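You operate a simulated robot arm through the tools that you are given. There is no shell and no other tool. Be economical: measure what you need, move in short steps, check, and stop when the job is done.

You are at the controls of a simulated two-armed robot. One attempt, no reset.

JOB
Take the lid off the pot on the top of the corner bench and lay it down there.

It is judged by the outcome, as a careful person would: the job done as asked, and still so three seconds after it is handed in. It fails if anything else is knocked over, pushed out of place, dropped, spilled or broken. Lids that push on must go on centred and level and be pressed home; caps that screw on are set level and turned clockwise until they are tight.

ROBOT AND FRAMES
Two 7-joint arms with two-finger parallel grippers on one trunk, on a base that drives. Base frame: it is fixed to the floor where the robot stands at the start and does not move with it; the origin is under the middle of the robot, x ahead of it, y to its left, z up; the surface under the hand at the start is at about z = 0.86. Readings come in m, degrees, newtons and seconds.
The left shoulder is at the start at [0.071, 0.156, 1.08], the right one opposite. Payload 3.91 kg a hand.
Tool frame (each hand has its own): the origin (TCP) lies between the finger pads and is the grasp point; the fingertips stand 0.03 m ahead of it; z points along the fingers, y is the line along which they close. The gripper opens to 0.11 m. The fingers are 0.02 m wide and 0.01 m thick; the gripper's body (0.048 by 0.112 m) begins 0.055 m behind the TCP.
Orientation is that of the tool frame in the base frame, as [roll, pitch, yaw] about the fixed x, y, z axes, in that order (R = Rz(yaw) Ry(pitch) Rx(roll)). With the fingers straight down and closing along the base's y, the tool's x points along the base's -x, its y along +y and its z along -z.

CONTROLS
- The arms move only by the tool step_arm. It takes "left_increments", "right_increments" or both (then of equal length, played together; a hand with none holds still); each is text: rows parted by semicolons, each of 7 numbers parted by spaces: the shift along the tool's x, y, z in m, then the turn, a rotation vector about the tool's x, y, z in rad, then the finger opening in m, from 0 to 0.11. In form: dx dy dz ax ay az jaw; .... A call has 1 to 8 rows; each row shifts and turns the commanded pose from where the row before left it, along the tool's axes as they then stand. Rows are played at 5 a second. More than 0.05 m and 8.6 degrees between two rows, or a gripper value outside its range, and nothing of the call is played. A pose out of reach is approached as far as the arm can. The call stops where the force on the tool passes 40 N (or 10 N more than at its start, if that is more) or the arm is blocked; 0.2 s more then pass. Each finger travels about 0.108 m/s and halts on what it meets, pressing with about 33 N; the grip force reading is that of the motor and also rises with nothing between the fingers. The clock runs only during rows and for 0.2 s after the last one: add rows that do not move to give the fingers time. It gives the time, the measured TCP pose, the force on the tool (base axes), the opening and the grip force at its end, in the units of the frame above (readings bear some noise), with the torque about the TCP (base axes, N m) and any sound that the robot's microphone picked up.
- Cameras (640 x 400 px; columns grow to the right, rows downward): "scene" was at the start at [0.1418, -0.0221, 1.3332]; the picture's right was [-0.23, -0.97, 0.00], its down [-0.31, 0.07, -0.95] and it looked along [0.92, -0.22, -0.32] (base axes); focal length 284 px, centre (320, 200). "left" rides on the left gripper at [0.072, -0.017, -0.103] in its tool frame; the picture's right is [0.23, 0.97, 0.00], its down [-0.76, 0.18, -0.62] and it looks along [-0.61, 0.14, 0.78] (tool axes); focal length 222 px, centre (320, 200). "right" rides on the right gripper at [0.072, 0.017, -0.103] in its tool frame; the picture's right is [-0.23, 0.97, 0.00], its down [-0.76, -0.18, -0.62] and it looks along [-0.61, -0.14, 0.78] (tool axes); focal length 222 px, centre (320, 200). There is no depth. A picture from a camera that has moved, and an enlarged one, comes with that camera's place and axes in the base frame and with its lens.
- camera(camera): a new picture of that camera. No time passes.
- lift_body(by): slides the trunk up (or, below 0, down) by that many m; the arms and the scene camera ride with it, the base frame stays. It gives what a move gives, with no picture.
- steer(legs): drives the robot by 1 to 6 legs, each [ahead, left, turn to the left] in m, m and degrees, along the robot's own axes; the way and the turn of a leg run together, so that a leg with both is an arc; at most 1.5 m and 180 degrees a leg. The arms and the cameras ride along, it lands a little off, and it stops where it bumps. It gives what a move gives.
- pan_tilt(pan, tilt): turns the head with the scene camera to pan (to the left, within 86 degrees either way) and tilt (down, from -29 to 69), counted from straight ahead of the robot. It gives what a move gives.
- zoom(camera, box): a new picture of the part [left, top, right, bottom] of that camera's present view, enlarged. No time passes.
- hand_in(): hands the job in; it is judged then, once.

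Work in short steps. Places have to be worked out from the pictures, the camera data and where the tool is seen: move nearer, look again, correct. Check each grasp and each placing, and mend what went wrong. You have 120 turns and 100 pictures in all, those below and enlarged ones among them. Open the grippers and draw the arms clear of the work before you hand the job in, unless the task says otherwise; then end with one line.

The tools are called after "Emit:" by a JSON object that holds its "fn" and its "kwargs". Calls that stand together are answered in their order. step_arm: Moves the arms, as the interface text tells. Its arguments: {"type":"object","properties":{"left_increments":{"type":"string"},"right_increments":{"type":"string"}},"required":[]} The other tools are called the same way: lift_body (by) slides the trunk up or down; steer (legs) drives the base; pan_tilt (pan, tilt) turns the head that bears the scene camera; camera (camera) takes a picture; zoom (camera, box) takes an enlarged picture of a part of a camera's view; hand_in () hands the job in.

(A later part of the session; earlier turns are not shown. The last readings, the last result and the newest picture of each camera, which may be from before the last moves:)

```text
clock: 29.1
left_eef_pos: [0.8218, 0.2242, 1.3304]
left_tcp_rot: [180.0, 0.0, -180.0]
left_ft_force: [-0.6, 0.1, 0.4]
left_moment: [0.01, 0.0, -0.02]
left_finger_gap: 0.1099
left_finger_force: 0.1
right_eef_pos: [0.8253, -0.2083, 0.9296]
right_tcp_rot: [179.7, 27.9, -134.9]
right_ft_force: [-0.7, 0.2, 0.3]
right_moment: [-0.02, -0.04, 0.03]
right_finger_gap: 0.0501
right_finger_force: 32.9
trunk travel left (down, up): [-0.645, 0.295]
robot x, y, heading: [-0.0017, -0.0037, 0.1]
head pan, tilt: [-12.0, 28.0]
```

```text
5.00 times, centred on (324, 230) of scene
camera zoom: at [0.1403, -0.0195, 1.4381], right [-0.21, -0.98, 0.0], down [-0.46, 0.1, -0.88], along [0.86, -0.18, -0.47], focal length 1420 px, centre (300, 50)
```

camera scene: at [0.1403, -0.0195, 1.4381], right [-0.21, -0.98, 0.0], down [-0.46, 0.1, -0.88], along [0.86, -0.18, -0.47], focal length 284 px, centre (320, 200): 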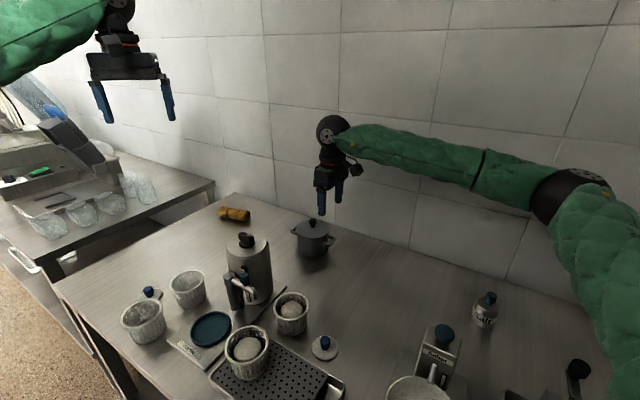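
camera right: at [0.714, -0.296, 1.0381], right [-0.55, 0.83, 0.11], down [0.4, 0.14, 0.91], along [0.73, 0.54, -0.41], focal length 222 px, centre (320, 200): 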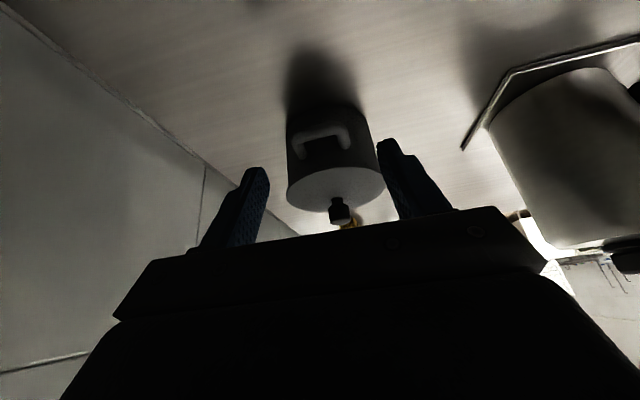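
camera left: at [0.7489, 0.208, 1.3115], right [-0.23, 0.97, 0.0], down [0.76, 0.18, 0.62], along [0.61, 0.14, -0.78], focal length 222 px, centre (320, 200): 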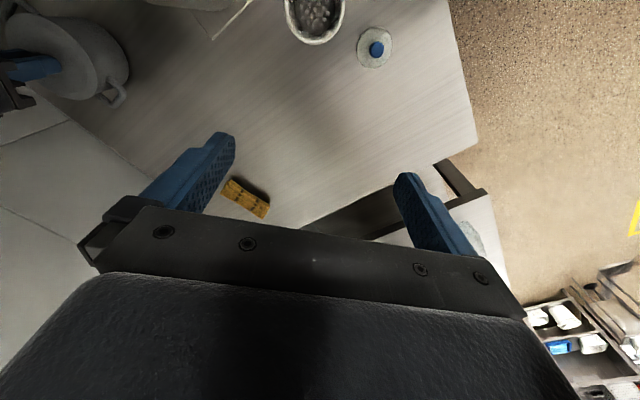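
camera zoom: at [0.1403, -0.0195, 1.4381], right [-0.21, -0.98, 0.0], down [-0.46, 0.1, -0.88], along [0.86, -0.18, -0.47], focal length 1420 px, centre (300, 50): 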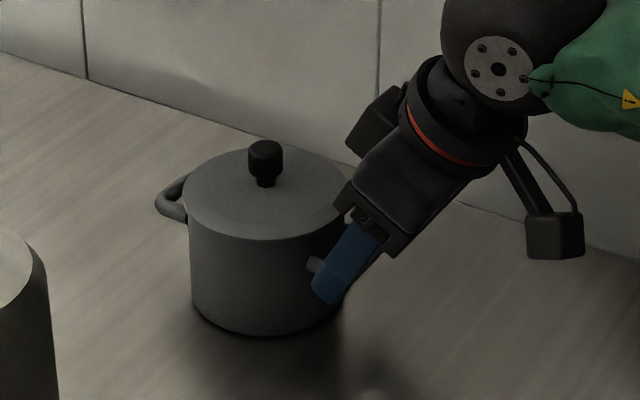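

The handle is firmly held (0.050 m, 33 N) and the pot didn't shift. Now I orient the left hand: yaw -50° and lean 42° with its wrist toward the robot's left, clear of the right hand.

Emit:
{"fn": "step_arm", "kwargs": {"left_increments": "0 0 0 0 0 0.1247 0.08;0 0 0 0 0 0.1247 0.06;0 0 0 0 0 0.1247 0.06;0 0 0 0 0 0.1247 0.06;0 0 0 0 0 0.1247 0.06;0 0 0 0 0 0.1247 0.06;0 0 0 0 0 0.1247 0.06;0 0 0 0 0 0 0.06"}}

Emit:
{"fn": "step_arm", "kwargs": {"left_increments": "0 0 0 0 -0.122 0 0.06;0 0 0 0 -0.122 0 0.06;0 0 0 0 -0.122 0 0.06;0 0 0 0 -0.122 0 0.06;0 0 0 0 -0.122 0 0.06;0 0 0 0 -0.122 0 0.06;0 0 0 0 0 0 0.06"}}

Emit:
{"fn": "camera", "kwargs": {"camera": "scene"}}

Emit:
{"fn": "camera", "kwargs": {"camera": "left"}}

```text
clock: 30.9
left_eef_pos: [0.8216, 0.2246, 1.3291]
left_tcp_rot: [180.0, 0.0, 130.0]
left_ft_force: [-0.1, 0.7, 0.0]
left_moment: [0.02, 0.02, -0.01]
left_finger_gap: 0.06
left_finger_force: 0.0
right_eef_pos: [0.8236, -0.2076, 0.93]
right_tcp_rot: [179.8, 27.9, -134.9]
right_ft_force: [-0.9, 0.8, 0.2]
right_moment: [0.0, 0.03, -0.02]
right_finger_gap: 0.0498
right_finger_force: 33.6
trunk travel left (down, up): [-0.645, 0.295]
robot x, y, heading: [0.0003, -0.0015, 0.4]
head pan, tilt: [-12.0, 28.0]
```

```text
clock: 32.5
left_eef_pos: [0.8218, 0.224, 1.3301]
left_tcp_rot: [-180.0, 42.0, 130.0]
left_ft_force: [0.4, -0.7, 0.4]
left_moment: [0.01, 0.0, 0.0]
left_finger_gap: 0.06
left_finger_force: 0.0
right_eef_pos: [0.8254, -0.2085, 0.9298]
right_tcp_rot: [179.6, 27.9, -134.9]
right_ft_force: [-0.8, -0.4, -0.2]
right_moment: [-0.06, 0.03, 0.01]
right_finger_gap: 0.0499
right_finger_force: 33.5
trunk travel left (down, up): [-0.645, 0.295]
robot x, y, heading: [-0.0002, -0.001, 0.1]
head pan, tilt: [-12.0, 28.0]
```

```text
65 pictures are left
camera scene: at [0.1402, -0.02, 1.4382], right [-0.21, -0.98, 0.0], down [-0.46, 0.1, -0.88], along [0.86, -0.18, -0.47], focal length 284 px, centre (320, 200)
```

scene: 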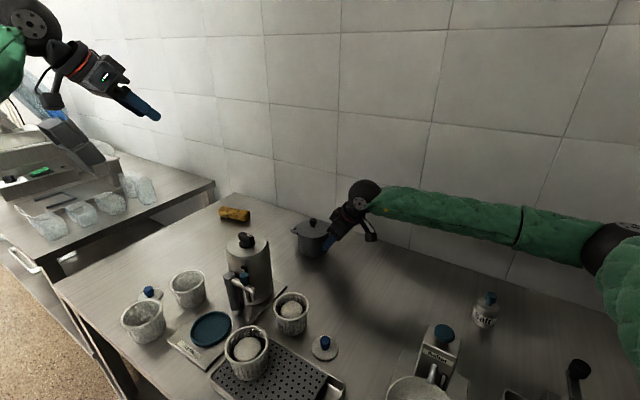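

```text
64 pictures are left
camera left: at [0.7291, 0.3077, 1.3571], right [0.64, 0.76, -0.15], down [0.23, 0.0, 0.97], along [0.73, -0.66, -0.18], focal length 222 px, centre (320, 200)
```

left: 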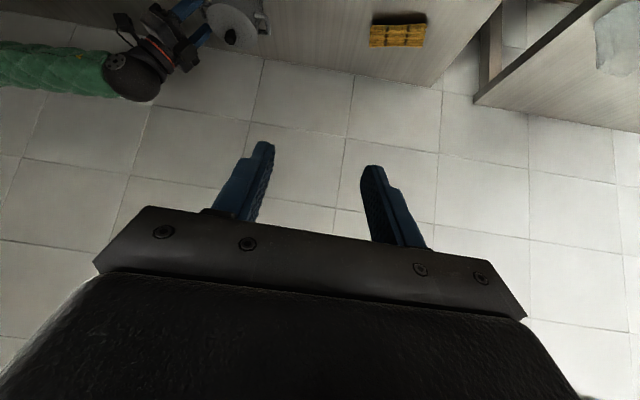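

The orientation is reached. To keep the forearm above the thermos I reduce the lean to 35°, then travel toward a point above the pot.

Emit:
{"fn": "step_arm", "kwargs": {"left_increments": "0 0 0 0 0.122 0 0.06;0 0 0 0 0 0 0.06"}}

Emit:
{"fn": "step_arm", "kwargs": {"left_increments": "-0.0202 -0.0251 0.0294 0 0 0 0.06;-0.0202 -0.0251 0.0294 0 0 0 0.06;-0.0202 -0.0251 0.0294 0 0 0 0.06;-0.0202 -0.0251 0.0294 0 0 0 0.06;-0.0202 -0.0251 0.0294 0 0 0 0.06;-0.0202 -0.0251 0.0294 0 0 0 0.06;-0.0202 -0.0251 0.0294 0 0 0 0.06;-0.0202 -0.0251 0.0294 0 0 0 0.06"}}

Emit:
{"fn": "camera", "kwargs": {"camera": "scene"}}

Emit:
{"fn": "camera", "kwargs": {"camera": "left"}}

```text
clock: 33.1
left_eef_pos: [0.8219, 0.2263, 1.3285]
left_tcp_rot: [-180.0, 34.9, 130.2]
left_ft_force: [-0.1, 0.9, 0.4]
left_moment: [-0.01, 0.05, 0.01]
left_finger_gap: 0.06
left_finger_force: 0.0
right_eef_pos: [0.8246, -0.2077, 0.9291]
right_tcp_rot: [179.6, 27.8, -134.8]
right_ft_force: [-1.2, -0.1, -0.3]
right_moment: [0.05, 0.01, 0.05]
right_finger_gap: 0.0501
right_finger_force: 32.9
trunk travel left (down, up): [-0.645, 0.295]
robot x, y, heading: [-0.0, 0.0003, 0.1]
head pan, tilt: [-12.0, 28.0]
```

```text
clock: 34.9
left_eef_pos: [0.8389, -0.11, 1.2284]
left_tcp_rot: [180.0, 34.9, 130.1]
left_ft_force: [0.8, 1.1, 0.3]
left_moment: [0.05, -0.02, -0.04]
left_finger_gap: 0.0597
left_finger_force: 0.0
right_eef_pos: [0.8256, -0.2085, 0.9288]
right_tcp_rot: [179.7, 27.9, -134.9]
right_ft_force: [1.2, -0.9, 1.1]
right_moment: [-0.01, -0.04, -0.01]
right_finger_gap: 0.0501
right_finger_force: 32.8
trunk travel left (down, up): [-0.645, 0.295]
robot x, y, heading: [-0.0025, 0.001, -0.1]
head pan, tilt: [-12.0, 28.0]
```

```text
63 pictures are left
camera scene: at [0.1403, -0.021, 1.4382], right [-0.21, -0.98, 0.0], down [-0.46, 0.1, -0.88], along [0.86, -0.18, -0.47], focal length 284 px, centre (320, 200)
```

scene: 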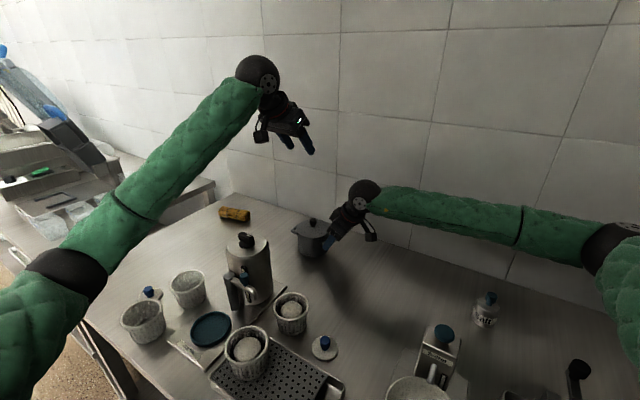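

```text
62 pictures are left
camera left: at [0.7501, -0.0295, 1.2705], right [0.62, 0.77, -0.13], down [0.31, -0.09, 0.95], along [0.72, -0.63, -0.29], focal length 222 px, centre (320, 200)
```

left: 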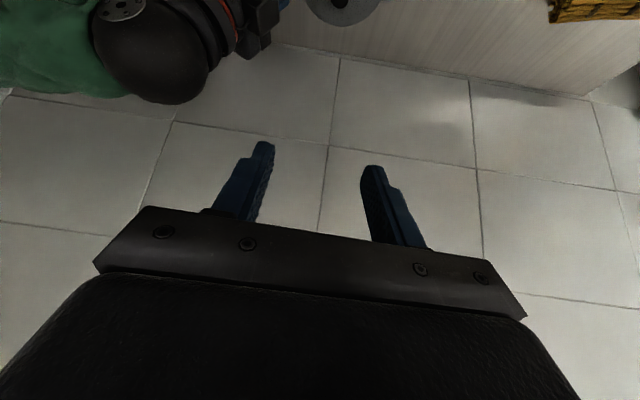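

The left forearm passes beside the thermos. I go straight down 10 cm and look again.

Emit:
{"fn": "step_arm", "kwargs": {"left_increments": "0.0191 0 0.0273 0 0 0 0.06;0.0191 0 0.0273 0 0 0 0.06;0.0191 0 0.0273 0 0 0 0.06;0 0 0 0 0 0 0.06"}}

Emit:
{"fn": "camera", "kwargs": {"camera": "scene"}}

Emit:
{"fn": "camera", "kwargs": {"camera": "left"}}

```text
clock: 35.9
left_eef_pos: [0.8389, -0.1098, 1.1291]
left_tcp_rot: [-180.0, 34.9, 129.9]
left_ft_force: [0.0, 0.1, -0.3]
left_moment: [-0.01, 0.01, 0.0]
left_finger_gap: 0.06
left_finger_force: 0.1
right_eef_pos: [0.8242, -0.2085, 0.9282]
right_tcp_rot: [179.7, 27.9, -134.9]
right_ft_force: [-1.1, -1.7, 1.3]
right_moment: [0.02, 0.03, 0.02]
right_finger_gap: 0.05
right_finger_force: 32.8
trunk travel left (down, up): [-0.645, 0.295]
robot x, y, heading: [0.0022, -0.0014, 0.2]
head pan, tilt: [-12.0, 28.0]
```

```text
61 pictures are left
camera scene: at [0.1401, -0.0199, 1.4382], right [-0.21, -0.98, 0.0], down [-0.46, 0.1, -0.88], along [0.86, -0.18, -0.47], focal length 284 px, centre (320, 200)
```

scene: 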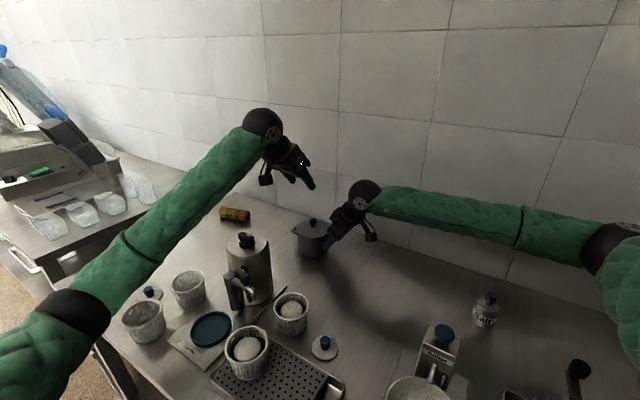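

```text
60 pictures are left
camera left: at [0.7502, -0.0297, 1.1713], right [0.63, 0.77, -0.13], down [0.31, -0.09, 0.95], along [0.72, -0.63, -0.29], focal length 222 px, centre (320, 200)
```

left: 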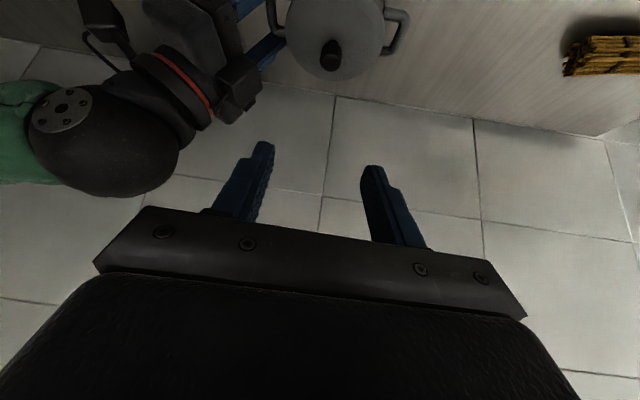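

The left elbow would hang low over the baskets at this trunk height. I open the right fingers, raise the trunk 0.2 m (the fingers slide straight up past the handle), then bring the right hand back down.

Emit:
{"fn": "step_arm", "kwargs": {"right_increments": "0 0 0 0 0 0 0.065;0 0 0 0 0 0 0.075;0 0 0 0 0 0 0.075"}}

Emit:
{"fn": "lift_body", "kwargs": {"by": 0.2}}

Emit:
{"fn": "camera", "kwargs": {"camera": "scene"}}

```text
clock: 36.7
left_eef_pos: [0.8392, -0.1095, 1.1286]
left_tcp_rot: [179.9, 34.9, 129.9]
left_ft_force: [-0.3, 0.0, 0.0]
left_moment: [-0.02, 0.02, -0.01]
left_finger_gap: 0.06
left_finger_force: 0.1
right_eef_pos: [0.8235, -0.2085, 0.9291]
right_tcp_rot: [179.7, 28.0, -134.8]
right_ft_force: [-0.1, 0.4, 0.1]
right_moment: [0.0, 0.0, -0.03]
right_finger_gap: 0.0751
right_finger_force: 0.0
trunk travel left (down, up): [-0.645, 0.295]
robot x, y, heading: [0.0011, -0.0005, 0.3]
head pan, tilt: [-12.0, 28.0]
```

```text
clock: 38.8
left_eef_pos: [0.8401, -0.1092, 1.3278]
left_tcp_rot: [-180.0, 34.9, 130.1]
left_ft_force: [-0.2, 0.2, -0.3]
left_moment: [-0.03, 0.01, -0.01]
left_finger_gap: 0.0601
left_finger_force: 0.1
right_eef_pos: [0.825, -0.2071, 1.1291]
right_tcp_rot: [179.7, 27.9, -134.9]
right_ft_force: [0.1, -0.4, 0.2]
right_moment: [0.01, -0.01, 0.0]
right_finger_gap: 0.075
right_finger_force: 0.0
trunk travel left (down, up): [-0.845, 0.095]
robot x, y, heading: [0.002, -0.0009, -0.2]
head pan, tilt: [-12.0, 28.0]
```

```text
59 pictures are left
camera scene: at [0.1407, -0.0198, 1.638], right [-0.21, -0.98, 0.0], down [-0.46, 0.1, -0.88], along [0.86, -0.18, -0.47], focal length 284 px, centre (320, 200)
```

scene: 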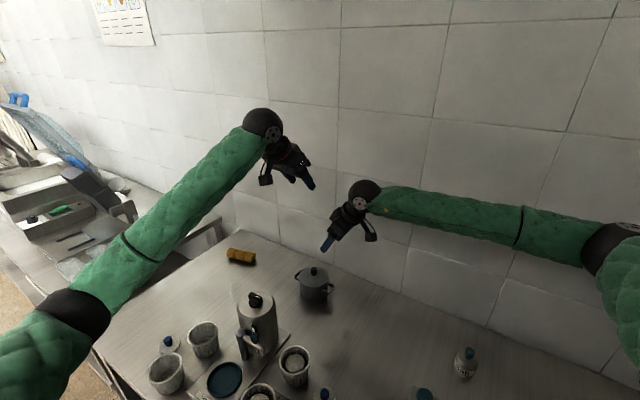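

Now the right hand goes down 0.16 m first, with a check.

Emit:
{"fn": "step_arm", "kwargs": {"right_increments": "0.01876 0 0.0353 0 0 0 0.075;0.01876 0 0.0353 0 0 0 0.075;0.01876 0 0.0353 0 0 0 0.075;0.01876 0 0.0353 0 0 0 0.075;0 0 0 0 0 0 0.075"}}

Emit:
{"fn": "camera", "kwargs": {"camera": "right"}}

Emit:
{"fn": "camera", "kwargs": {"camera": "scene"}}

```text
clock: 40.0
left_eef_pos: [0.8387, -0.1094, 1.3281]
left_tcp_rot: [179.9, 34.9, 130.0]
left_ft_force: [0.4, 0.1, -1.2]
left_moment: [0.0, -0.03, -0.02]
left_finger_gap: 0.06
left_finger_force: 0.0
right_eef_pos: [0.8242, -0.2087, 0.9693]
right_tcp_rot: [179.7, 27.8, -135.0]
right_ft_force: [-0.5, 1.1, 0.6]
right_moment: [0.0, 0.02, -0.06]
right_finger_gap: 0.0752
right_finger_force: 0.0
trunk travel left (down, up): [-0.845, 0.095]
robot x, y, heading: [-0.0006, 0.0014, -0.1]
head pan, tilt: [-12.0, 28.0]
```

```text
58 pictures are left
camera right: at [0.7321, -0.2767, 1.0256], right [-0.55, 0.83, 0.11], down [0.4, 0.14, 0.91], along [0.73, 0.54, -0.41], focal length 222 px, centre (320, 200)
```

right: 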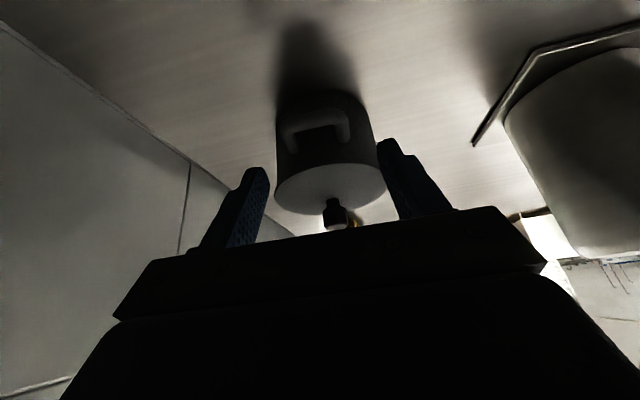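

```text
57 pictures are left
camera scene: at [0.1399, -0.0196, 1.6382], right [-0.21, -0.98, 0.0], down [-0.46, 0.1, -0.88], along [0.86, -0.18, -0.47], focal length 284 px, centre (320, 200)
```

scene: 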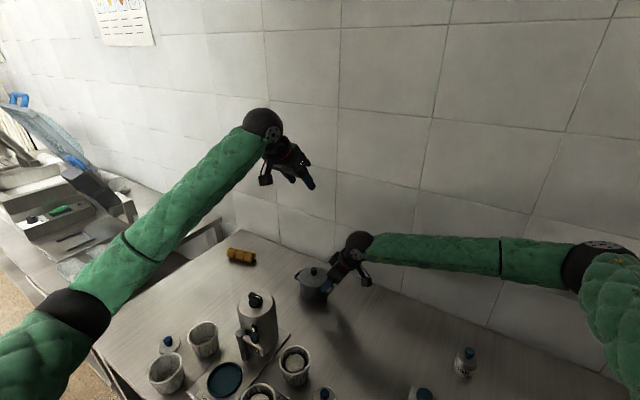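

Reached without limits. Last 4 cm down, then re-grip the handle.

Emit:
{"fn": "step_arm", "kwargs": {"right_increments": "0.0094 0 0.0177 0 0 0 0.075;0.0094 0 0.0177 0 0 0 0.075;0 0 0 0 0 0 0.075;0 0 0 0 0 0 0.06;0 0 0 0 0 0 0.05;0 0 0 0 0 0 0.04;0 0 0 0 0 0 0.03"}}

Emit:
{"fn": "zoom", "kwargs": {"camera": "right", "box": [192, 80, 448, 240]}}

```text
clock: 41.6
left_eef_pos: [0.8402, -0.1098, 1.3281]
left_tcp_rot: [179.9, 34.9, 130.0]
left_ft_force: [0.1, 0.4, -0.1]
left_moment: [0.02, 0.04, 0.01]
left_finger_gap: 0.06
left_finger_force: 0.1
right_eef_pos: [0.824, -0.2081, 0.9299]
right_tcp_rot: [179.8, 27.9, -134.9]
right_ft_force: [0.1, 0.5, 0.9]
right_moment: [0.02, -0.02, -0.05]
right_finger_gap: 0.05
right_finger_force: 32.9
trunk travel left (down, up): [-0.845, 0.095]
robot x, y, heading: [-0.0029, 0.0022, 0.0]
head pan, tilt: [-12.0, 28.0]
```

```text
2.50 times, centred on (320, 160) of right
camera zoom: at [0.7321, -0.2764, 0.9862], right [-0.55, 0.83, 0.11], down [0.4, 0.14, 0.91], along [0.73, 0.54, -0.41], focal length 555 px, centre (320, 300)
```

zoom: 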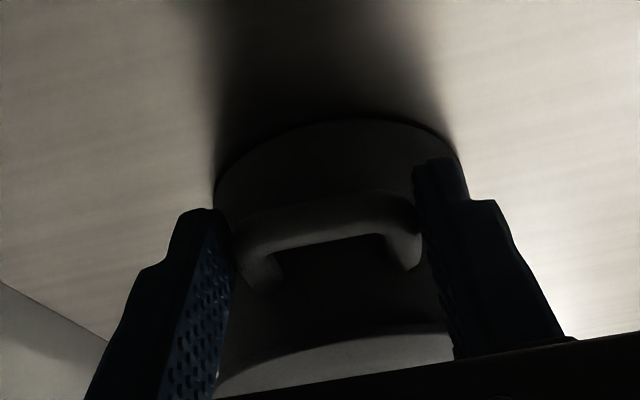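

Handle gripped again. The left hand now goes straight down 0.2 m.

Emit:
{"fn": "step_arm", "kwargs": {"left_increments": "0.0229 0 0.0328 0 0 0 0.06;0.0229 0 0.0328 0 0 0 0.06;0.0229 0 0.0328 0 0 0 0.06;0.0229 0 0.0328 0 0 0 0.06;0.0229 0 0.0328 0 0 0 0.06;0 0 0 0 0 0 0.06"}}

Emit:
{"fn": "camera", "kwargs": {"camera": "scene"}}

Emit:
{"fn": "zoom", "kwargs": {"camera": "left", "box": [192, 0, 448, 160]}}

```text
clock: 43.0
left_eef_pos: [0.8404, -0.1092, 1.128]
left_tcp_rot: [-179.9, 35.0, 130.1]
left_ft_force: [-0.4, -1.2, -0.2]
left_moment: [0.04, -0.03, 0.02]
left_finger_gap: 0.06
left_finger_force: 0.0
right_eef_pos: [0.8244, -0.2077, 0.9296]
right_tcp_rot: [179.7, 27.8, -135.0]
right_ft_force: [-0.2, 0.5, -0.5]
right_moment: [-0.04, 0.06, -0.04]
right_finger_gap: 0.0502
right_finger_force: 33.2
trunk travel left (down, up): [-0.845, 0.095]
robot x, y, heading: [0.0006, 0.0001, -0.2]
head pan, tilt: [-12.0, 28.0]
```

```text
55 pictures are left
camera scene: at [0.1404, -0.0198, 1.6381], right [-0.21, -0.98, 0.0], down [-0.46, 0.1, -0.88], along [0.86, -0.18, -0.47], focal length 284 px, centre (320, 200)
```

scene: 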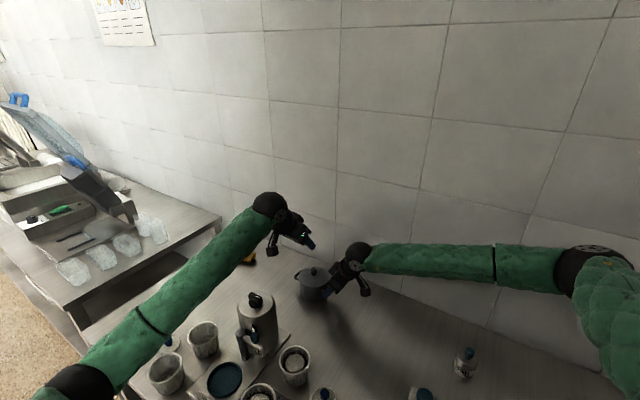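

```text
2.50 times, centred on (320, 80) of left
camera zoom: at [0.7506, -0.0287, 1.1703], right [0.63, 0.77, -0.13], down [0.31, -0.09, 0.95], along [0.72, -0.63, -0.29], focal length 555 px, centre (320, 500)
```

zoom: 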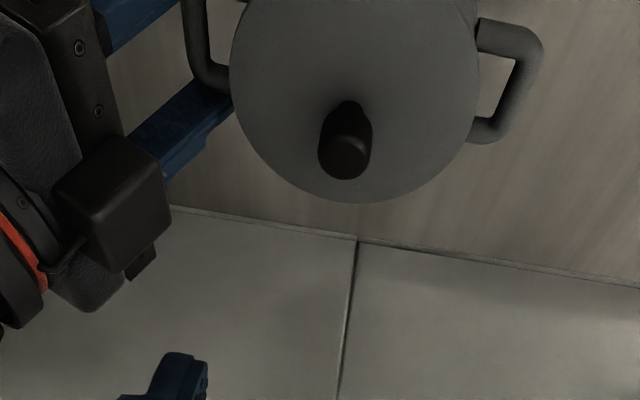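

The knob is confirmed at (0.875, -0.152). I go down to a standoff 8 cm behind it along the leaned finger axis.

Emit:
{"fn": "step_arm", "kwargs": {"left_increments": "0.0238 0 0.034 0 0 0 0.06;0.0238 0 0.034 0 0 0 0.06;0 0 0 0 0 0 0.06"}}

Emit:
{"fn": "camera", "kwargs": {"camera": "left"}}

Emit:
{"fn": "zoom", "kwargs": {"camera": "scene", "box": [210, 190, 402, 310]}}

```text
clock: 43.8
left_eef_pos: [0.8402, -0.11, 1.0453]
left_tcp_rot: [180.0, 34.9, 129.9]
left_ft_force: [-0.1, -0.3, -0.3]
left_moment: [0.0, 0.03, 0.01]
left_finger_gap: 0.06
left_finger_force: 0.0
right_eef_pos: [0.8232, -0.2079, 0.93]
right_tcp_rot: [179.8, 28.0, -134.8]
right_ft_force: [0.1, -0.5, 0.8]
right_moment: [-0.02, -0.02, 0.0]
right_finger_gap: 0.0497
right_finger_force: 32.2
trunk travel left (down, up): [-0.845, 0.095]
robot x, y, heading: [-0.0002, 0.0021, 0.2]
head pan, tilt: [-12.0, 28.0]
```

```text
53 pictures are left
camera left: at [0.7511, -0.0293, 1.088], right [0.63, 0.77, -0.13], down [0.31, -0.09, 0.95], along [0.72, -0.63, -0.29], focal length 222 px, centre (320, 200)
```

left: 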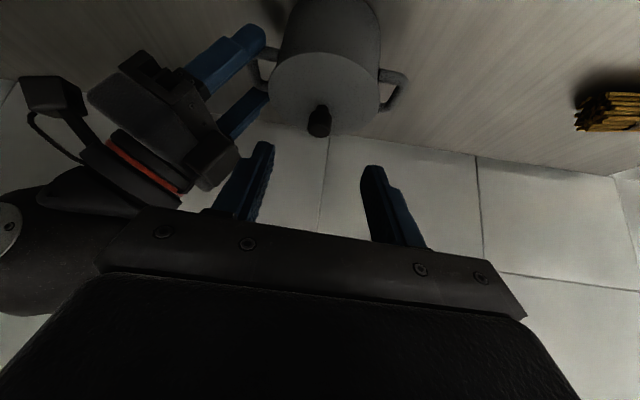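

```text
3.33 times, centred on (306, 250) of scene
camera zoom: at [0.1404, -0.0198, 1.6381], right [-0.21, -0.98, 0.0], down [-0.46, 0.1, -0.88], along [0.86, -0.18, -0.47], focal length 947 px, centre (367, 33)
```

zoom: 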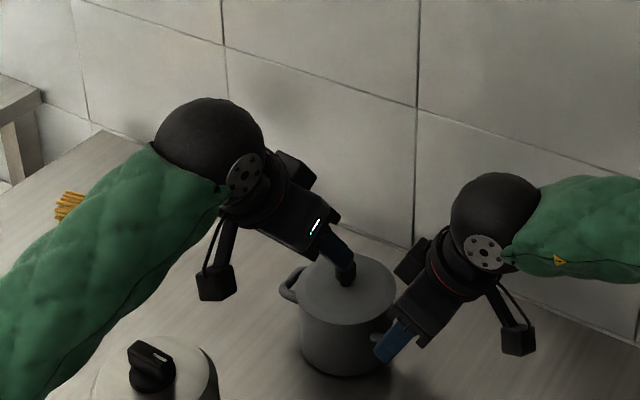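

The knob is laterally aligned with the left hand. I advance to the knob.

Emit:
{"fn": "step_arm", "kwargs": {"left_increments": "0.001 0 0.025 0 0 0 0.055;0.001 0 0.025 0 0 0 0.055;0.001 0 0.018 0 0 0 0.055;0 0 0.01 0 0 0 0.055;0 0 0 0 0 0 0.055"}}

Emit:
{"fn": "camera", "kwargs": {"camera": "left"}}

Emit:
{"fn": "zoom", "kwargs": {"camera": "scene", "box": [230, 210, 390, 310]}}

Emit:
{"fn": "camera", "kwargs": {"camera": "right"}}

```text
clock: 45.0
left_eef_pos: [0.8674, -0.1407, 0.9797]
left_tcp_rot: [180.0, 34.9, 129.9]
left_ft_force: [0.8, 0.0, 0.1]
left_moment: [0.03, 0.02, -0.02]
left_finger_gap: 0.0551
left_finger_force: 0.0
right_eef_pos: [0.8227, -0.2085, 0.93]
right_tcp_rot: [179.7, 27.9, -134.9]
right_ft_force: [-1.5, -0.4, -0.3]
right_moment: [0.01, 0.05, 0.01]
right_finger_gap: 0.0499
right_finger_force: 32.7
trunk travel left (down, up): [-0.845, 0.095]
robot x, y, heading: [-0.0015, 0.0001, -0.1]
head pan, tilt: [-12.0, 28.0]
```

```text
51 pictures are left
camera left: at [0.7774, -0.0617, 1.0226], right [0.63, 0.77, -0.13], down [0.31, -0.09, 0.95], along [0.72, -0.63, -0.29], focal length 222 px, centre (320, 200)
```

left: 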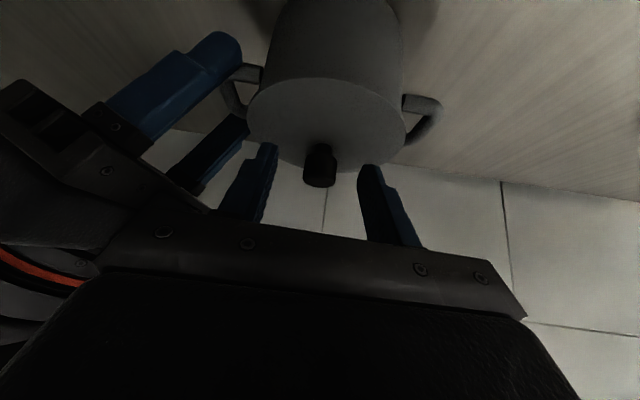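

```text
4.00 times, centred on (310, 260) of scene
camera zoom: at [0.1404, -0.0195, 1.6381], right [-0.21, -0.98, 0.0], down [-0.46, 0.1, -0.88], along [0.86, -0.18, -0.47], focal length 1136 px, centre (360, -40)
```

zoom: 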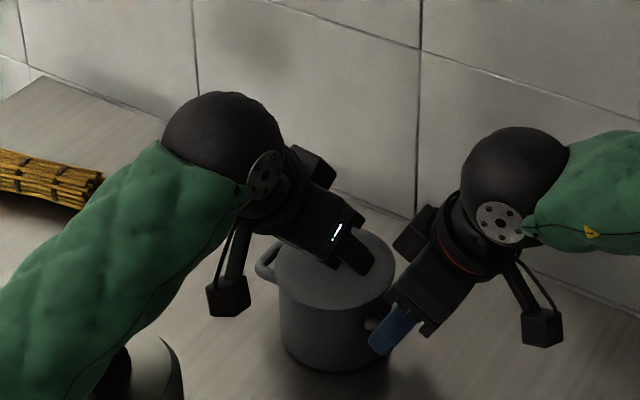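

```text
49 pictures are left
camera right: at [0.7321, -0.2764, 0.9863], right [-0.55, 0.83, 0.11], down [0.4, 0.14, 0.91], along [0.73, 0.54, -0.41], focal length 222 px, centre (320, 200)
```

right: 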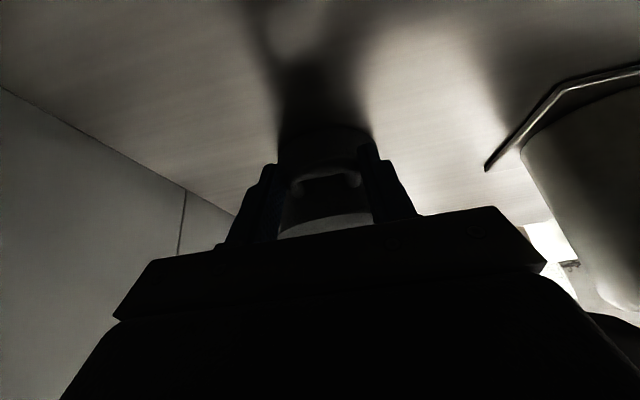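

The knob is between the left fingertips. Closing on it.

Emit:
{"fn": "step_arm", "kwargs": {"left_increments": "0 0 0 0 0 0 0.04;0 0 0 0 0 0 0.03;0 0 0 0 0 0 0.015;0 0 0 0 0 0 0.0;0 0 0 0 0 0 0.0"}}

Emit:
{"fn": "zoom", "kwargs": {"camera": "left", "box": [192, 80, 448, 240]}}

```text
clock: 46.2
left_eef_pos: [0.8665, -0.1434, 0.9805]
left_tcp_rot: [180.0, 34.8, 129.9]
left_ft_force: [-0.2, -0.2, 0.7]
left_moment: [-0.06, -0.04, 0.01]
left_finger_gap: 0.0198
left_finger_force: 32.9
right_eef_pos: [0.8225, -0.209, 0.9291]
right_tcp_rot: [179.5, 27.8, -134.9]
right_ft_force: [0.6, 0.3, 0.1]
right_moment: [-0.02, 0.02, -0.01]
right_finger_gap: 0.0498
right_finger_force: 32.7
trunk travel left (down, up): [-0.845, 0.095]
robot x, y, heading: [0.0016, -0.002, -0.3]
head pan, tilt: [-12.0, 28.0]
heard: snap
```

```text
2.50 times, centred on (320, 160) of left
camera zoom: at [0.7773, -0.062, 1.0227], right [0.63, 0.77, -0.13], down [0.31, -0.09, 0.95], along [0.72, -0.63, -0.29], focal length 555 px, centre (320, 300)
```

zoom: 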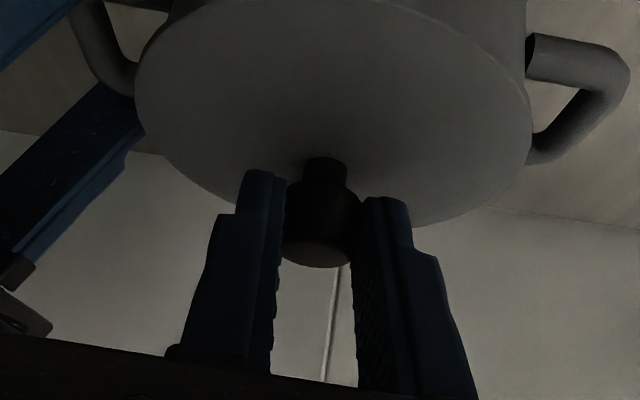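

Gripped at 0.020 m, with a snap heard—perhaps the lid's catch. I pull straight up slowly by 2 cm while the right hand holds the pot.

Emit:
{"fn": "step_arm", "kwargs": {"left_increments": "-0.0023 0 -0.0033 0 0 0 0;-0.0029 0 -0.0041 0 0 0 0;-0.0029 0 -0.0041 0 0 0 0;-0.0034 0 -0.0049 0 0 0 0;0 0 0 0 0 0 0"}}

Emit:
{"fn": "zoom", "kwargs": {"camera": "scene", "box": [230, 210, 390, 310]}}

Emit:
{"fn": "camera", "kwargs": {"camera": "left"}}

```text
clock: 47.4
left_eef_pos: [0.8675, -0.1413, 1.0017]
left_tcp_rot: [179.9, 34.8, 130.1]
left_ft_force: [-0.4, -0.1, -0.4]
left_moment: [0.02, 0.01, 0.0]
left_finger_gap: 0.0198
left_finger_force: 32.3
right_eef_pos: [0.8232, -0.2072, 0.9292]
right_tcp_rot: [179.7, 27.9, -134.9]
right_ft_force: [0.2, 0.0, -0.6]
right_moment: [0.02, 0.01, 0.02]
right_finger_gap: 0.05
right_finger_force: 32.6
trunk travel left (down, up): [-0.845, 0.095]
robot x, y, heading: [-0.0022, 0.0012, 0.4]
head pan, tilt: [-12.0, 28.0]
```

```text
4.00 times, centred on (310, 260) of scene
camera zoom: at [0.1405, -0.0197, 1.6381], right [-0.21, -0.98, 0.0], down [-0.46, 0.1, -0.88], along [0.86, -0.18, -0.47], focal length 1136 px, centre (360, -40)
```

zoom: 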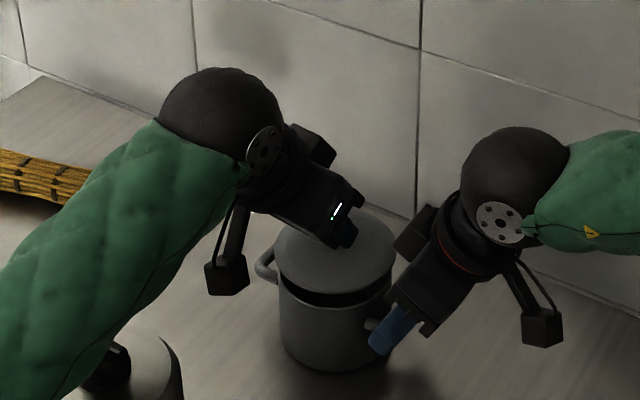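

```text
46 pictures are left
camera left: at [0.7776, -0.062, 1.043], right [0.63, 0.77, -0.13], down [0.31, -0.09, 0.95], along [0.72, -0.63, -0.29], focal length 222 px, centre (320, 200)
```

left: 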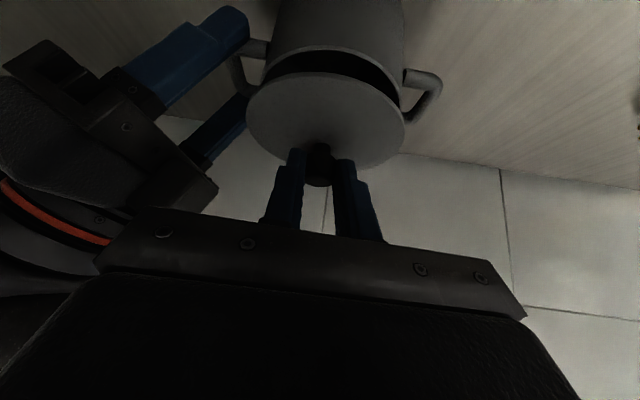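

The lid is off, pot still in place. I raise the lid and shift it clear, then open the right hand from the handle.

Emit:
{"fn": "step_arm", "kwargs": {"left_increments": "-0.0115 0 -0.0164 0 0 0 0;-0.0065 0.025 -0.0138 0 0 0 0;-0.0065 0.025 -0.0138 0 0 0 0;-0.0065 0.025 -0.0138 0 0 0 0;0 0 0 0 0 0 0"}}

Emit:
{"fn": "step_arm", "kwargs": {"right_increments": "0 0 0 0 0 0 0.06;0 0 0 0 0 0 0.075;0 0 0 0 0 0 0.075"}}

Emit:
{"fn": "step_arm", "kwargs": {"right_increments": "0 0 -0.02 0 0 0 0.075;0 0 -0.03 0 0 0 0.075;0 0 -0.04 0 0 0 0.075;0 0 -0.04 0 0 0 0.075;0 0 -0.04 0 0 0 0.075;0 0 0 0 0 0 0.075"}}

Emit:
{"fn": "camera", "kwargs": {"camera": "scene"}}

```text
clock: 48.6
left_eef_pos: [0.9199, -0.089, 1.0651]
left_tcp_rot: [180.0, 34.9, 130.1]
left_ft_force: [0.2, -0.4, 0.0]
left_moment: [0.02, 0.01, -0.02]
left_finger_gap: 0.0198
left_finger_force: 33.4
right_eef_pos: [0.8228, -0.2082, 0.9313]
right_tcp_rot: [179.7, 27.9, -134.9]
right_ft_force: [-0.4, 0.1, 0.2]
right_moment: [0.03, 0.03, 0.04]
right_finger_gap: 0.0502
right_finger_force: 32.5
trunk travel left (down, up): [-0.845, 0.095]
robot x, y, heading: [-0.0021, -0.0011, -0.0]
head pan, tilt: [-12.0, 28.0]
```

```text
clock: 49.4
left_eef_pos: [0.9189, -0.0886, 1.0648]
left_tcp_rot: [180.0, 34.9, 130.0]
left_ft_force: [0.0, -0.2, -0.5]
left_moment: [-0.02, 0.0, 0.02]
left_finger_gap: 0.0198
left_finger_force: 33.0
right_eef_pos: [0.8239, -0.2065, 0.9301]
right_tcp_rot: [179.7, 27.9, -134.7]
right_ft_force: [0.7, -0.1, -0.2]
right_moment: [0.01, 0.03, 0.01]
right_finger_gap: 0.0748
right_finger_force: 0.1
trunk travel left (down, up): [-0.845, 0.095]
robot x, y, heading: [-0.0001, -0.003, -0.1]
head pan, tilt: [-12.0, 28.0]
```

```text
clock: 50.8
left_eef_pos: [0.92, -0.0879, 1.064]
left_tcp_rot: [-179.8, 34.9, 130.0]
left_ft_force: [0.2, -0.2, -0.4]
left_moment: [-0.01, 0.01, -0.03]
left_finger_gap: 0.0198
left_finger_force: 32.8
right_eef_pos: [0.7669, -0.2643, 1.0789]
right_tcp_rot: [179.6, 27.9, -134.9]
right_ft_force: [-0.1, -0.4, 0.7]
right_moment: [0.01, -0.02, 0.01]
right_finger_gap: 0.0753
right_finger_force: 0.1
trunk travel left (down, up): [-0.845, 0.095]
robot x, y, heading: [-0.002, 0.0021, -0.1]
head pan, tilt: [-12.0, 28.0]
```

```text
45 pictures are left
camera scene: at [0.1414, -0.0197, 1.638], right [-0.21, -0.98, 0.0], down [-0.46, 0.1, -0.88], along [0.86, -0.18, -0.47], focal length 284 px, centre (320, 200)
```

scene: 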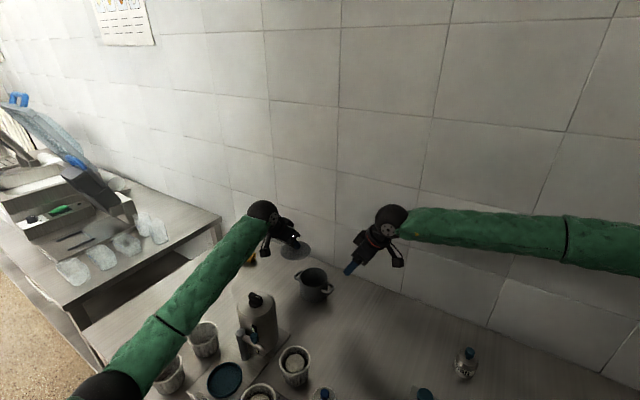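

The right hand is clear and the pot stands with its lid off. I raise the trunk 9 cm for elbow clearance, then carry the lid sideways over the free patch near (0.94, 0.03).

Emit:
{"fn": "lift_body", "kwargs": {"by": 0.09}}

Emit:
{"fn": "step_arm", "kwargs": {"left_increments": "0.0243 0.0304 -0.017 0 0 0 0;0.0243 0.0304 -0.017 0 0 0 0;0.0243 0.0304 -0.017 0 0 0 0;0 0 0 0 0 0 0"}}

Emit:
{"fn": "camera", "kwargs": {"camera": "left"}}

Emit:
{"fn": "camera", "kwargs": {"camera": "scene"}}

Emit:
{"fn": "camera", "kwargs": {"camera": "right"}}

```text
clock: 52.1
left_eef_pos: [0.9195, -0.0878, 1.1547]
left_tcp_rot: [180.0, 34.8, 130.0]
left_ft_force: [0.2, -0.4, 0.1]
left_moment: [0.01, -0.03, -0.01]
left_finger_gap: 0.0198
left_finger_force: 33.1
right_eef_pos: [0.7686, -0.2641, 1.1689]
right_tcp_rot: [179.7, 27.9, -134.8]
right_ft_force: [-0.5, -0.1, -0.4]
right_moment: [-0.01, -0.01, -0.04]
right_finger_gap: 0.0749
right_finger_force: 0.1
trunk travel left (down, up): [-0.935, 0.005]
robot x, y, heading: [0.0006, -0.0026, -0.0]
head pan, tilt: [-12.0, 28.0]
```

```text
clock: 53.1
left_eef_pos: [0.931, 0.039, 1.1544]
left_tcp_rot: [180.0, 34.9, 130.1]
left_ft_force: [0.5, 0.4, 0.1]
left_moment: [-0.01, 0.0, -0.03]
left_finger_gap: 0.0194
left_finger_force: 32.8
right_eef_pos: [0.7666, -0.2664, 1.171]
right_tcp_rot: [179.7, 27.9, -135.0]
right_ft_force: [-0.6, 0.4, 0.6]
right_moment: [0.03, -0.04, 0.0]
right_finger_gap: 0.075
right_finger_force: 0.1
trunk travel left (down, up): [-0.935, 0.005]
robot x, y, heading: [0.0023, 0.0002, -0.1]
head pan, tilt: [-12.0, 28.0]
```

```text
44 pictures are left
camera left: at [0.8424, 0.1188, 1.197], right [0.63, 0.77, -0.13], down [0.31, -0.09, 0.95], along [0.72, -0.63, -0.29], focal length 222 px, centre (320, 200)
```

left: 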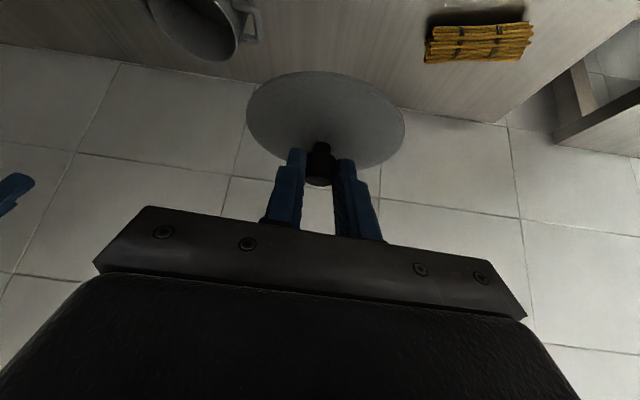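

```text
43 pictures are left
camera scene: at [0.1404, -0.0202, 1.7282], right [-0.21, -0.98, 0.0], down [-0.46, 0.1, -0.88], along [0.86, -0.18, -0.47], focal length 284 px, centre (320, 200)
```

scene: 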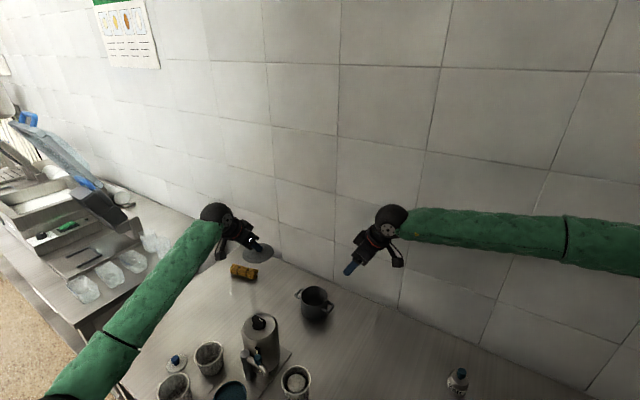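

```text
42 pictures are left
camera right: at [0.6762, -0.3337, 1.2261], right [-0.55, 0.83, 0.11], down [0.4, 0.14, 0.91], along [0.73, 0.54, -0.41], focal length 222 px, centre (320, 200)
```

right: 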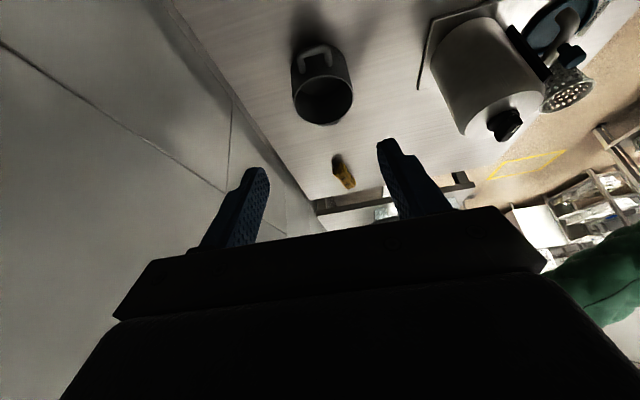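

The lid hangs over free bench; nothing within its footprint. I descend 20 cm, then check.

Emit:
{"fn": "step_arm", "kwargs": {"left_increments": "0.0234 0 0.0334 0 0 0 0;0.0234 0 0.0334 0 0 0 0;0.0234 0 0.0334 0 0 0 0;0.0234 0 0.0334 0 0 0 0;0.0234 0 0.0334 0 0 0 0;0 0 0 0 0 0 0"}}

Emit:
{"fn": "zoom", "kwargs": {"camera": "scene", "box": [160, 180, 352, 300]}}

Emit:
{"fn": "camera", "kwargs": {"camera": "left"}}

Emit:
{"fn": "camera", "kwargs": {"camera": "scene"}}

```text
clock: 54.5
left_eef_pos: [0.9315, 0.0379, 0.9506]
left_tcp_rot: [179.9, 35.0, 130.0]
left_ft_force: [0.0, 0.8, -0.6]
left_moment: [-0.01, -0.02, 0.04]
left_finger_gap: 0.0195
left_finger_force: 33.1
right_eef_pos: [0.7673, -0.2646, 1.1702]
right_tcp_rot: [179.7, 28.0, -135.0]
right_ft_force: [0.6, 0.7, 0.1]
right_moment: [0.01, 0.0, -0.02]
right_finger_gap: 0.0748
right_finger_force: 0.0
trunk travel left (down, up): [-0.935, 0.005]
robot x, y, heading: [0.0014, 0.004, -0.1]
head pan, tilt: [-12.0, 28.0]
```

```text
3.33 times, centred on (256, 240) of scene
camera zoom: at [0.1402, -0.0196, 1.7282], right [-0.21, -0.98, 0.0], down [-0.46, 0.1, -0.88], along [0.86, -0.18, -0.47], focal length 947 px, centre (533, 67)
```

zoom: 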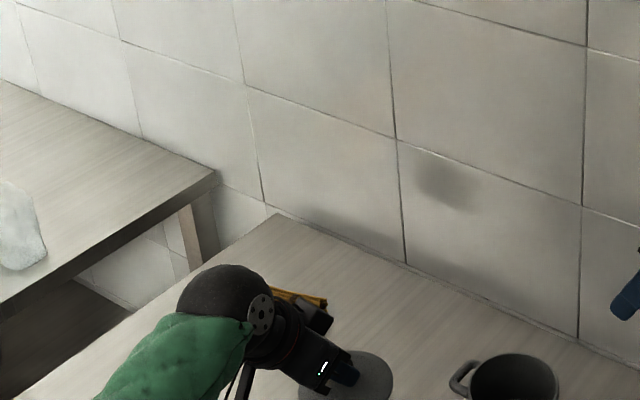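

```text
40 pictures are left
camera left: at [0.8424, 0.1193, 0.9938], right [0.63, 0.77, -0.13], down [0.31, -0.09, 0.95], along [0.72, -0.63, -0.29], focal length 222 px, centre (320, 200)
```

left: 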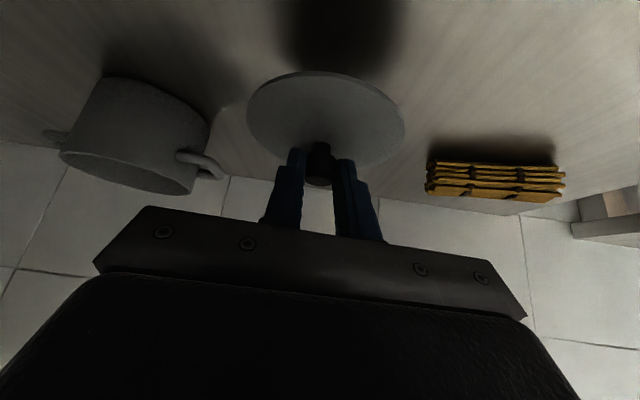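

```text
39 pictures are left
camera scene: at [0.1402, -0.0196, 1.7282], right [-0.21, -0.98, 0.0], down [-0.46, 0.1, -0.88], along [0.86, -0.18, -0.47], focal length 284 px, centre (320, 200)
```

scene: 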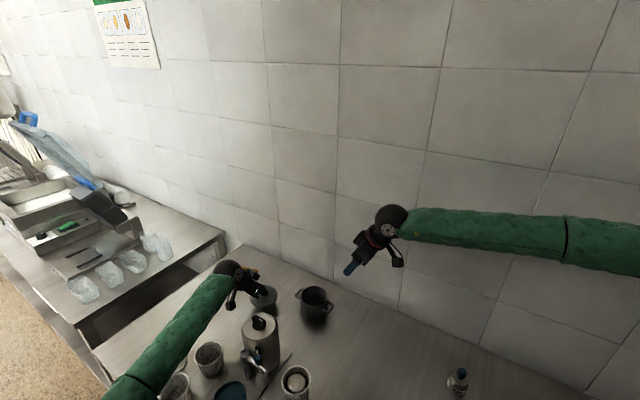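

Elbow and forearm are clear; the bench is about 3–5 cm below the lid. I lower 2.5 cm and check.

Emit:
{"fn": "step_arm", "kwargs": {"left_increments": "0.0086 0 0.0123 0 0 0 0;0.0057 0 0.0082 0 0 0 0;0 0 0 0 0 0 0"}}

Emit:
{"fn": "zoom", "kwargs": {"camera": "left", "box": [200, 0, 456, 160]}}

```text
clock: 55.3
left_eef_pos: [0.9319, 0.039, 0.9276]
left_tcp_rot: [180.0, 34.9, 130.1]
left_ft_force: [0.4, 0.0, -0.6]
left_moment: [-0.03, 0.01, -0.03]
left_finger_gap: 0.0196
left_finger_force: 33.2
right_eef_pos: [0.7671, -0.2643, 1.1694]
right_tcp_rot: [179.7, 28.0, -134.9]
right_ft_force: [-0.8, 0.1, 0.4]
right_moment: [-0.03, 0.02, 0.01]
right_finger_gap: 0.0751
right_finger_force: 0.1
trunk travel left (down, up): [-0.935, 0.005]
robot x, y, heading: [0.0007, 0.0044, 0.1]
head pan, tilt: [-12.0, 28.0]
```

```text
2.50 times, centred on (328, 80) of left
camera zoom: at [0.8426, 0.1191, 0.9685], right [0.63, 0.77, -0.13], down [0.31, -0.09, 0.95], along [0.72, -0.63, -0.29], focal length 555 px, centre (300, 500)
```

zoom: 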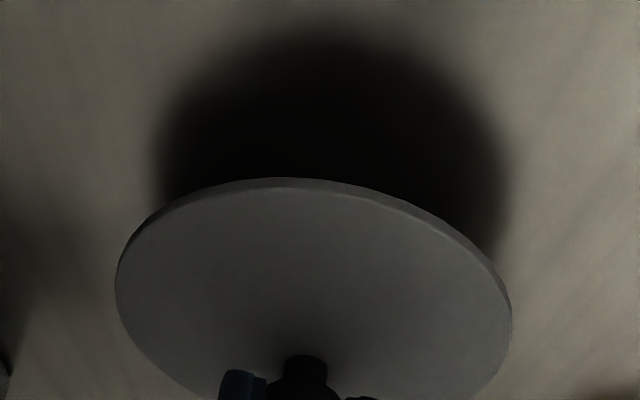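

Still airborne with the shadow converging. I go down in 4 mm steps and watch the force.

Emit:
{"fn": "step_arm", "kwargs": {"left_increments": "0.0023 0 0.0033 0 0 0 0;0.0023 0 0.0033 0 0 0 0;0 0 0 0 0 0 0"}}

Emit:
{"fn": "step_arm", "kwargs": {"left_increments": "0.0023 0 0.0033 0 0 0 0;0 0 0 0 0 0 0"}}

Emit:
{"fn": "zoom", "kwargs": {"camera": "left", "box": [200, 0, 456, 160]}}

```text
clock: 56.1
left_eef_pos: [0.932, 0.0391, 0.9183]
left_tcp_rot: [-179.9, 34.9, 130.0]
left_ft_force: [-0.7, -0.6, -0.4]
left_moment: [-0.03, -0.02, -0.01]
left_finger_gap: 0.0197
left_finger_force: 33.2
right_eef_pos: [0.768, -0.265, 1.1684]
right_tcp_rot: [179.7, 27.9, -134.9]
right_ft_force: [0.6, 0.5, 0.5]
right_moment: [0.02, 0.02, 0.01]
right_finger_gap: 0.0751
right_finger_force: 0.1
trunk travel left (down, up): [-0.935, 0.005]
robot x, y, heading: [0.0042, 0.0045, 0.3]
head pan, tilt: [-12.0, 28.0]
```

```text
clock: 56.7
left_eef_pos: [0.9319, 0.039, 0.9145]
left_tcp_rot: [-180.0, 34.9, 129.9]
left_ft_force: [-0.7, 0.5, 0.1]
left_moment: [0.01, 0.01, 0.0]
left_finger_gap: 0.0199
left_finger_force: 32.7
right_eef_pos: [0.7671, -0.2643, 1.1693]
right_tcp_rot: [179.7, 27.8, -134.9]
right_ft_force: [0.2, -0.8, 0.4]
right_moment: [-0.01, -0.03, 0.03]
right_finger_gap: 0.0751
right_finger_force: 0.1
trunk travel left (down, up): [-0.935, 0.005]
robot x, y, heading: [-0.0008, 0.0019, 0.1]
head pan, tilt: [-12.0, 28.0]
```

```text
2.50 times, centred on (328, 80) of left
camera zoom: at [0.8423, 0.1193, 0.9564], right [0.63, 0.77, -0.13], down [0.31, -0.09, 0.95], along [0.72, -0.63, -0.29], focal length 555 px, centre (300, 500)
```

zoom: 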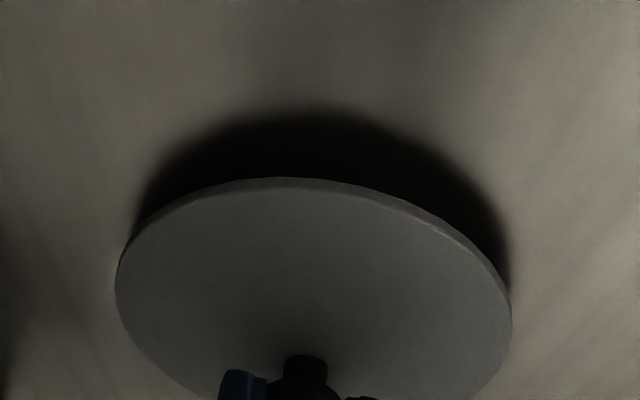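

The shadow gap halved over 13 mm, so about 1 cm remains. Continuing in small steps.

Emit:
{"fn": "step_arm", "kwargs": {"left_increments": "0.0023 0 0.0033 0 0 0 0;0.0011 0 0.0016 0 0 0 0;0 0 0 0 0 0 0"}}

Emit:
{"fn": "step_arm", "kwargs": {"left_increments": "0.0011 0 0.0016 0 0 0 0;0 0 0 0 0 0 0"}}

Emit:
{"fn": "zoom", "kwargs": {"camera": "left", "box": [200, 0, 456, 160]}}

```text
clock: 57.5
left_eef_pos: [0.9307, 0.0408, 0.9108]
left_tcp_rot: [179.9, 35.1, 129.9]
left_ft_force: [2.1, -0.2, 13.2]
left_moment: [0.0, 0.09, 0.02]
left_finger_gap: 0.0199
left_finger_force: 32.8
right_eef_pos: [0.767, -0.2649, 1.1692]
right_tcp_rot: [179.6, 27.9, -134.9]
right_ft_force: [-0.6, -0.1, 0.7]
right_moment: [0.0, 0.01, -0.01]
right_finger_gap: 0.0749
right_finger_force: 0.1
trunk travel left (down, up): [-0.935, 0.005]
robot x, y, heading: [-0.0007, 0.0007, -0.1]
head pan, tilt: [-12.0, 28.0]
```

```text
clock: 58.1
left_eef_pos: [0.931, 0.0388, 0.9105]
left_tcp_rot: [179.8, 35.2, 129.9]
left_ft_force: [6.4, 2.5, 28.4]
left_moment: [-0.09, -0.25, 0.01]
left_finger_gap: 0.0205
left_finger_force: 33.2
right_eef_pos: [0.7664, -0.265, 1.1713]
right_tcp_rot: [179.9, 28.0, -134.9]
right_ft_force: [0.1, -0.2, -0.5]
right_moment: [-0.02, -0.01, -0.03]
right_finger_gap: 0.0749
right_finger_force: 0.0
trunk travel left (down, up): [-0.935, 0.005]
robot x, y, heading: [-0.0007, 0.0014, -0.1]
head pan, tilt: [-12.0, 28.0]
```

```text
2.50 times, centred on (328, 80) of left
camera zoom: at [0.8417, 0.1193, 0.9519], right [0.63, 0.77, -0.13], down [0.3, -0.09, 0.95], along [0.72, -0.63, -0.29], focal length 555 px, centre (300, 500)
```

zoom: 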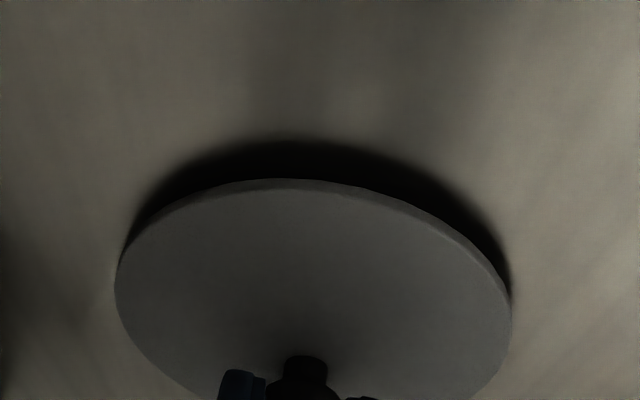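

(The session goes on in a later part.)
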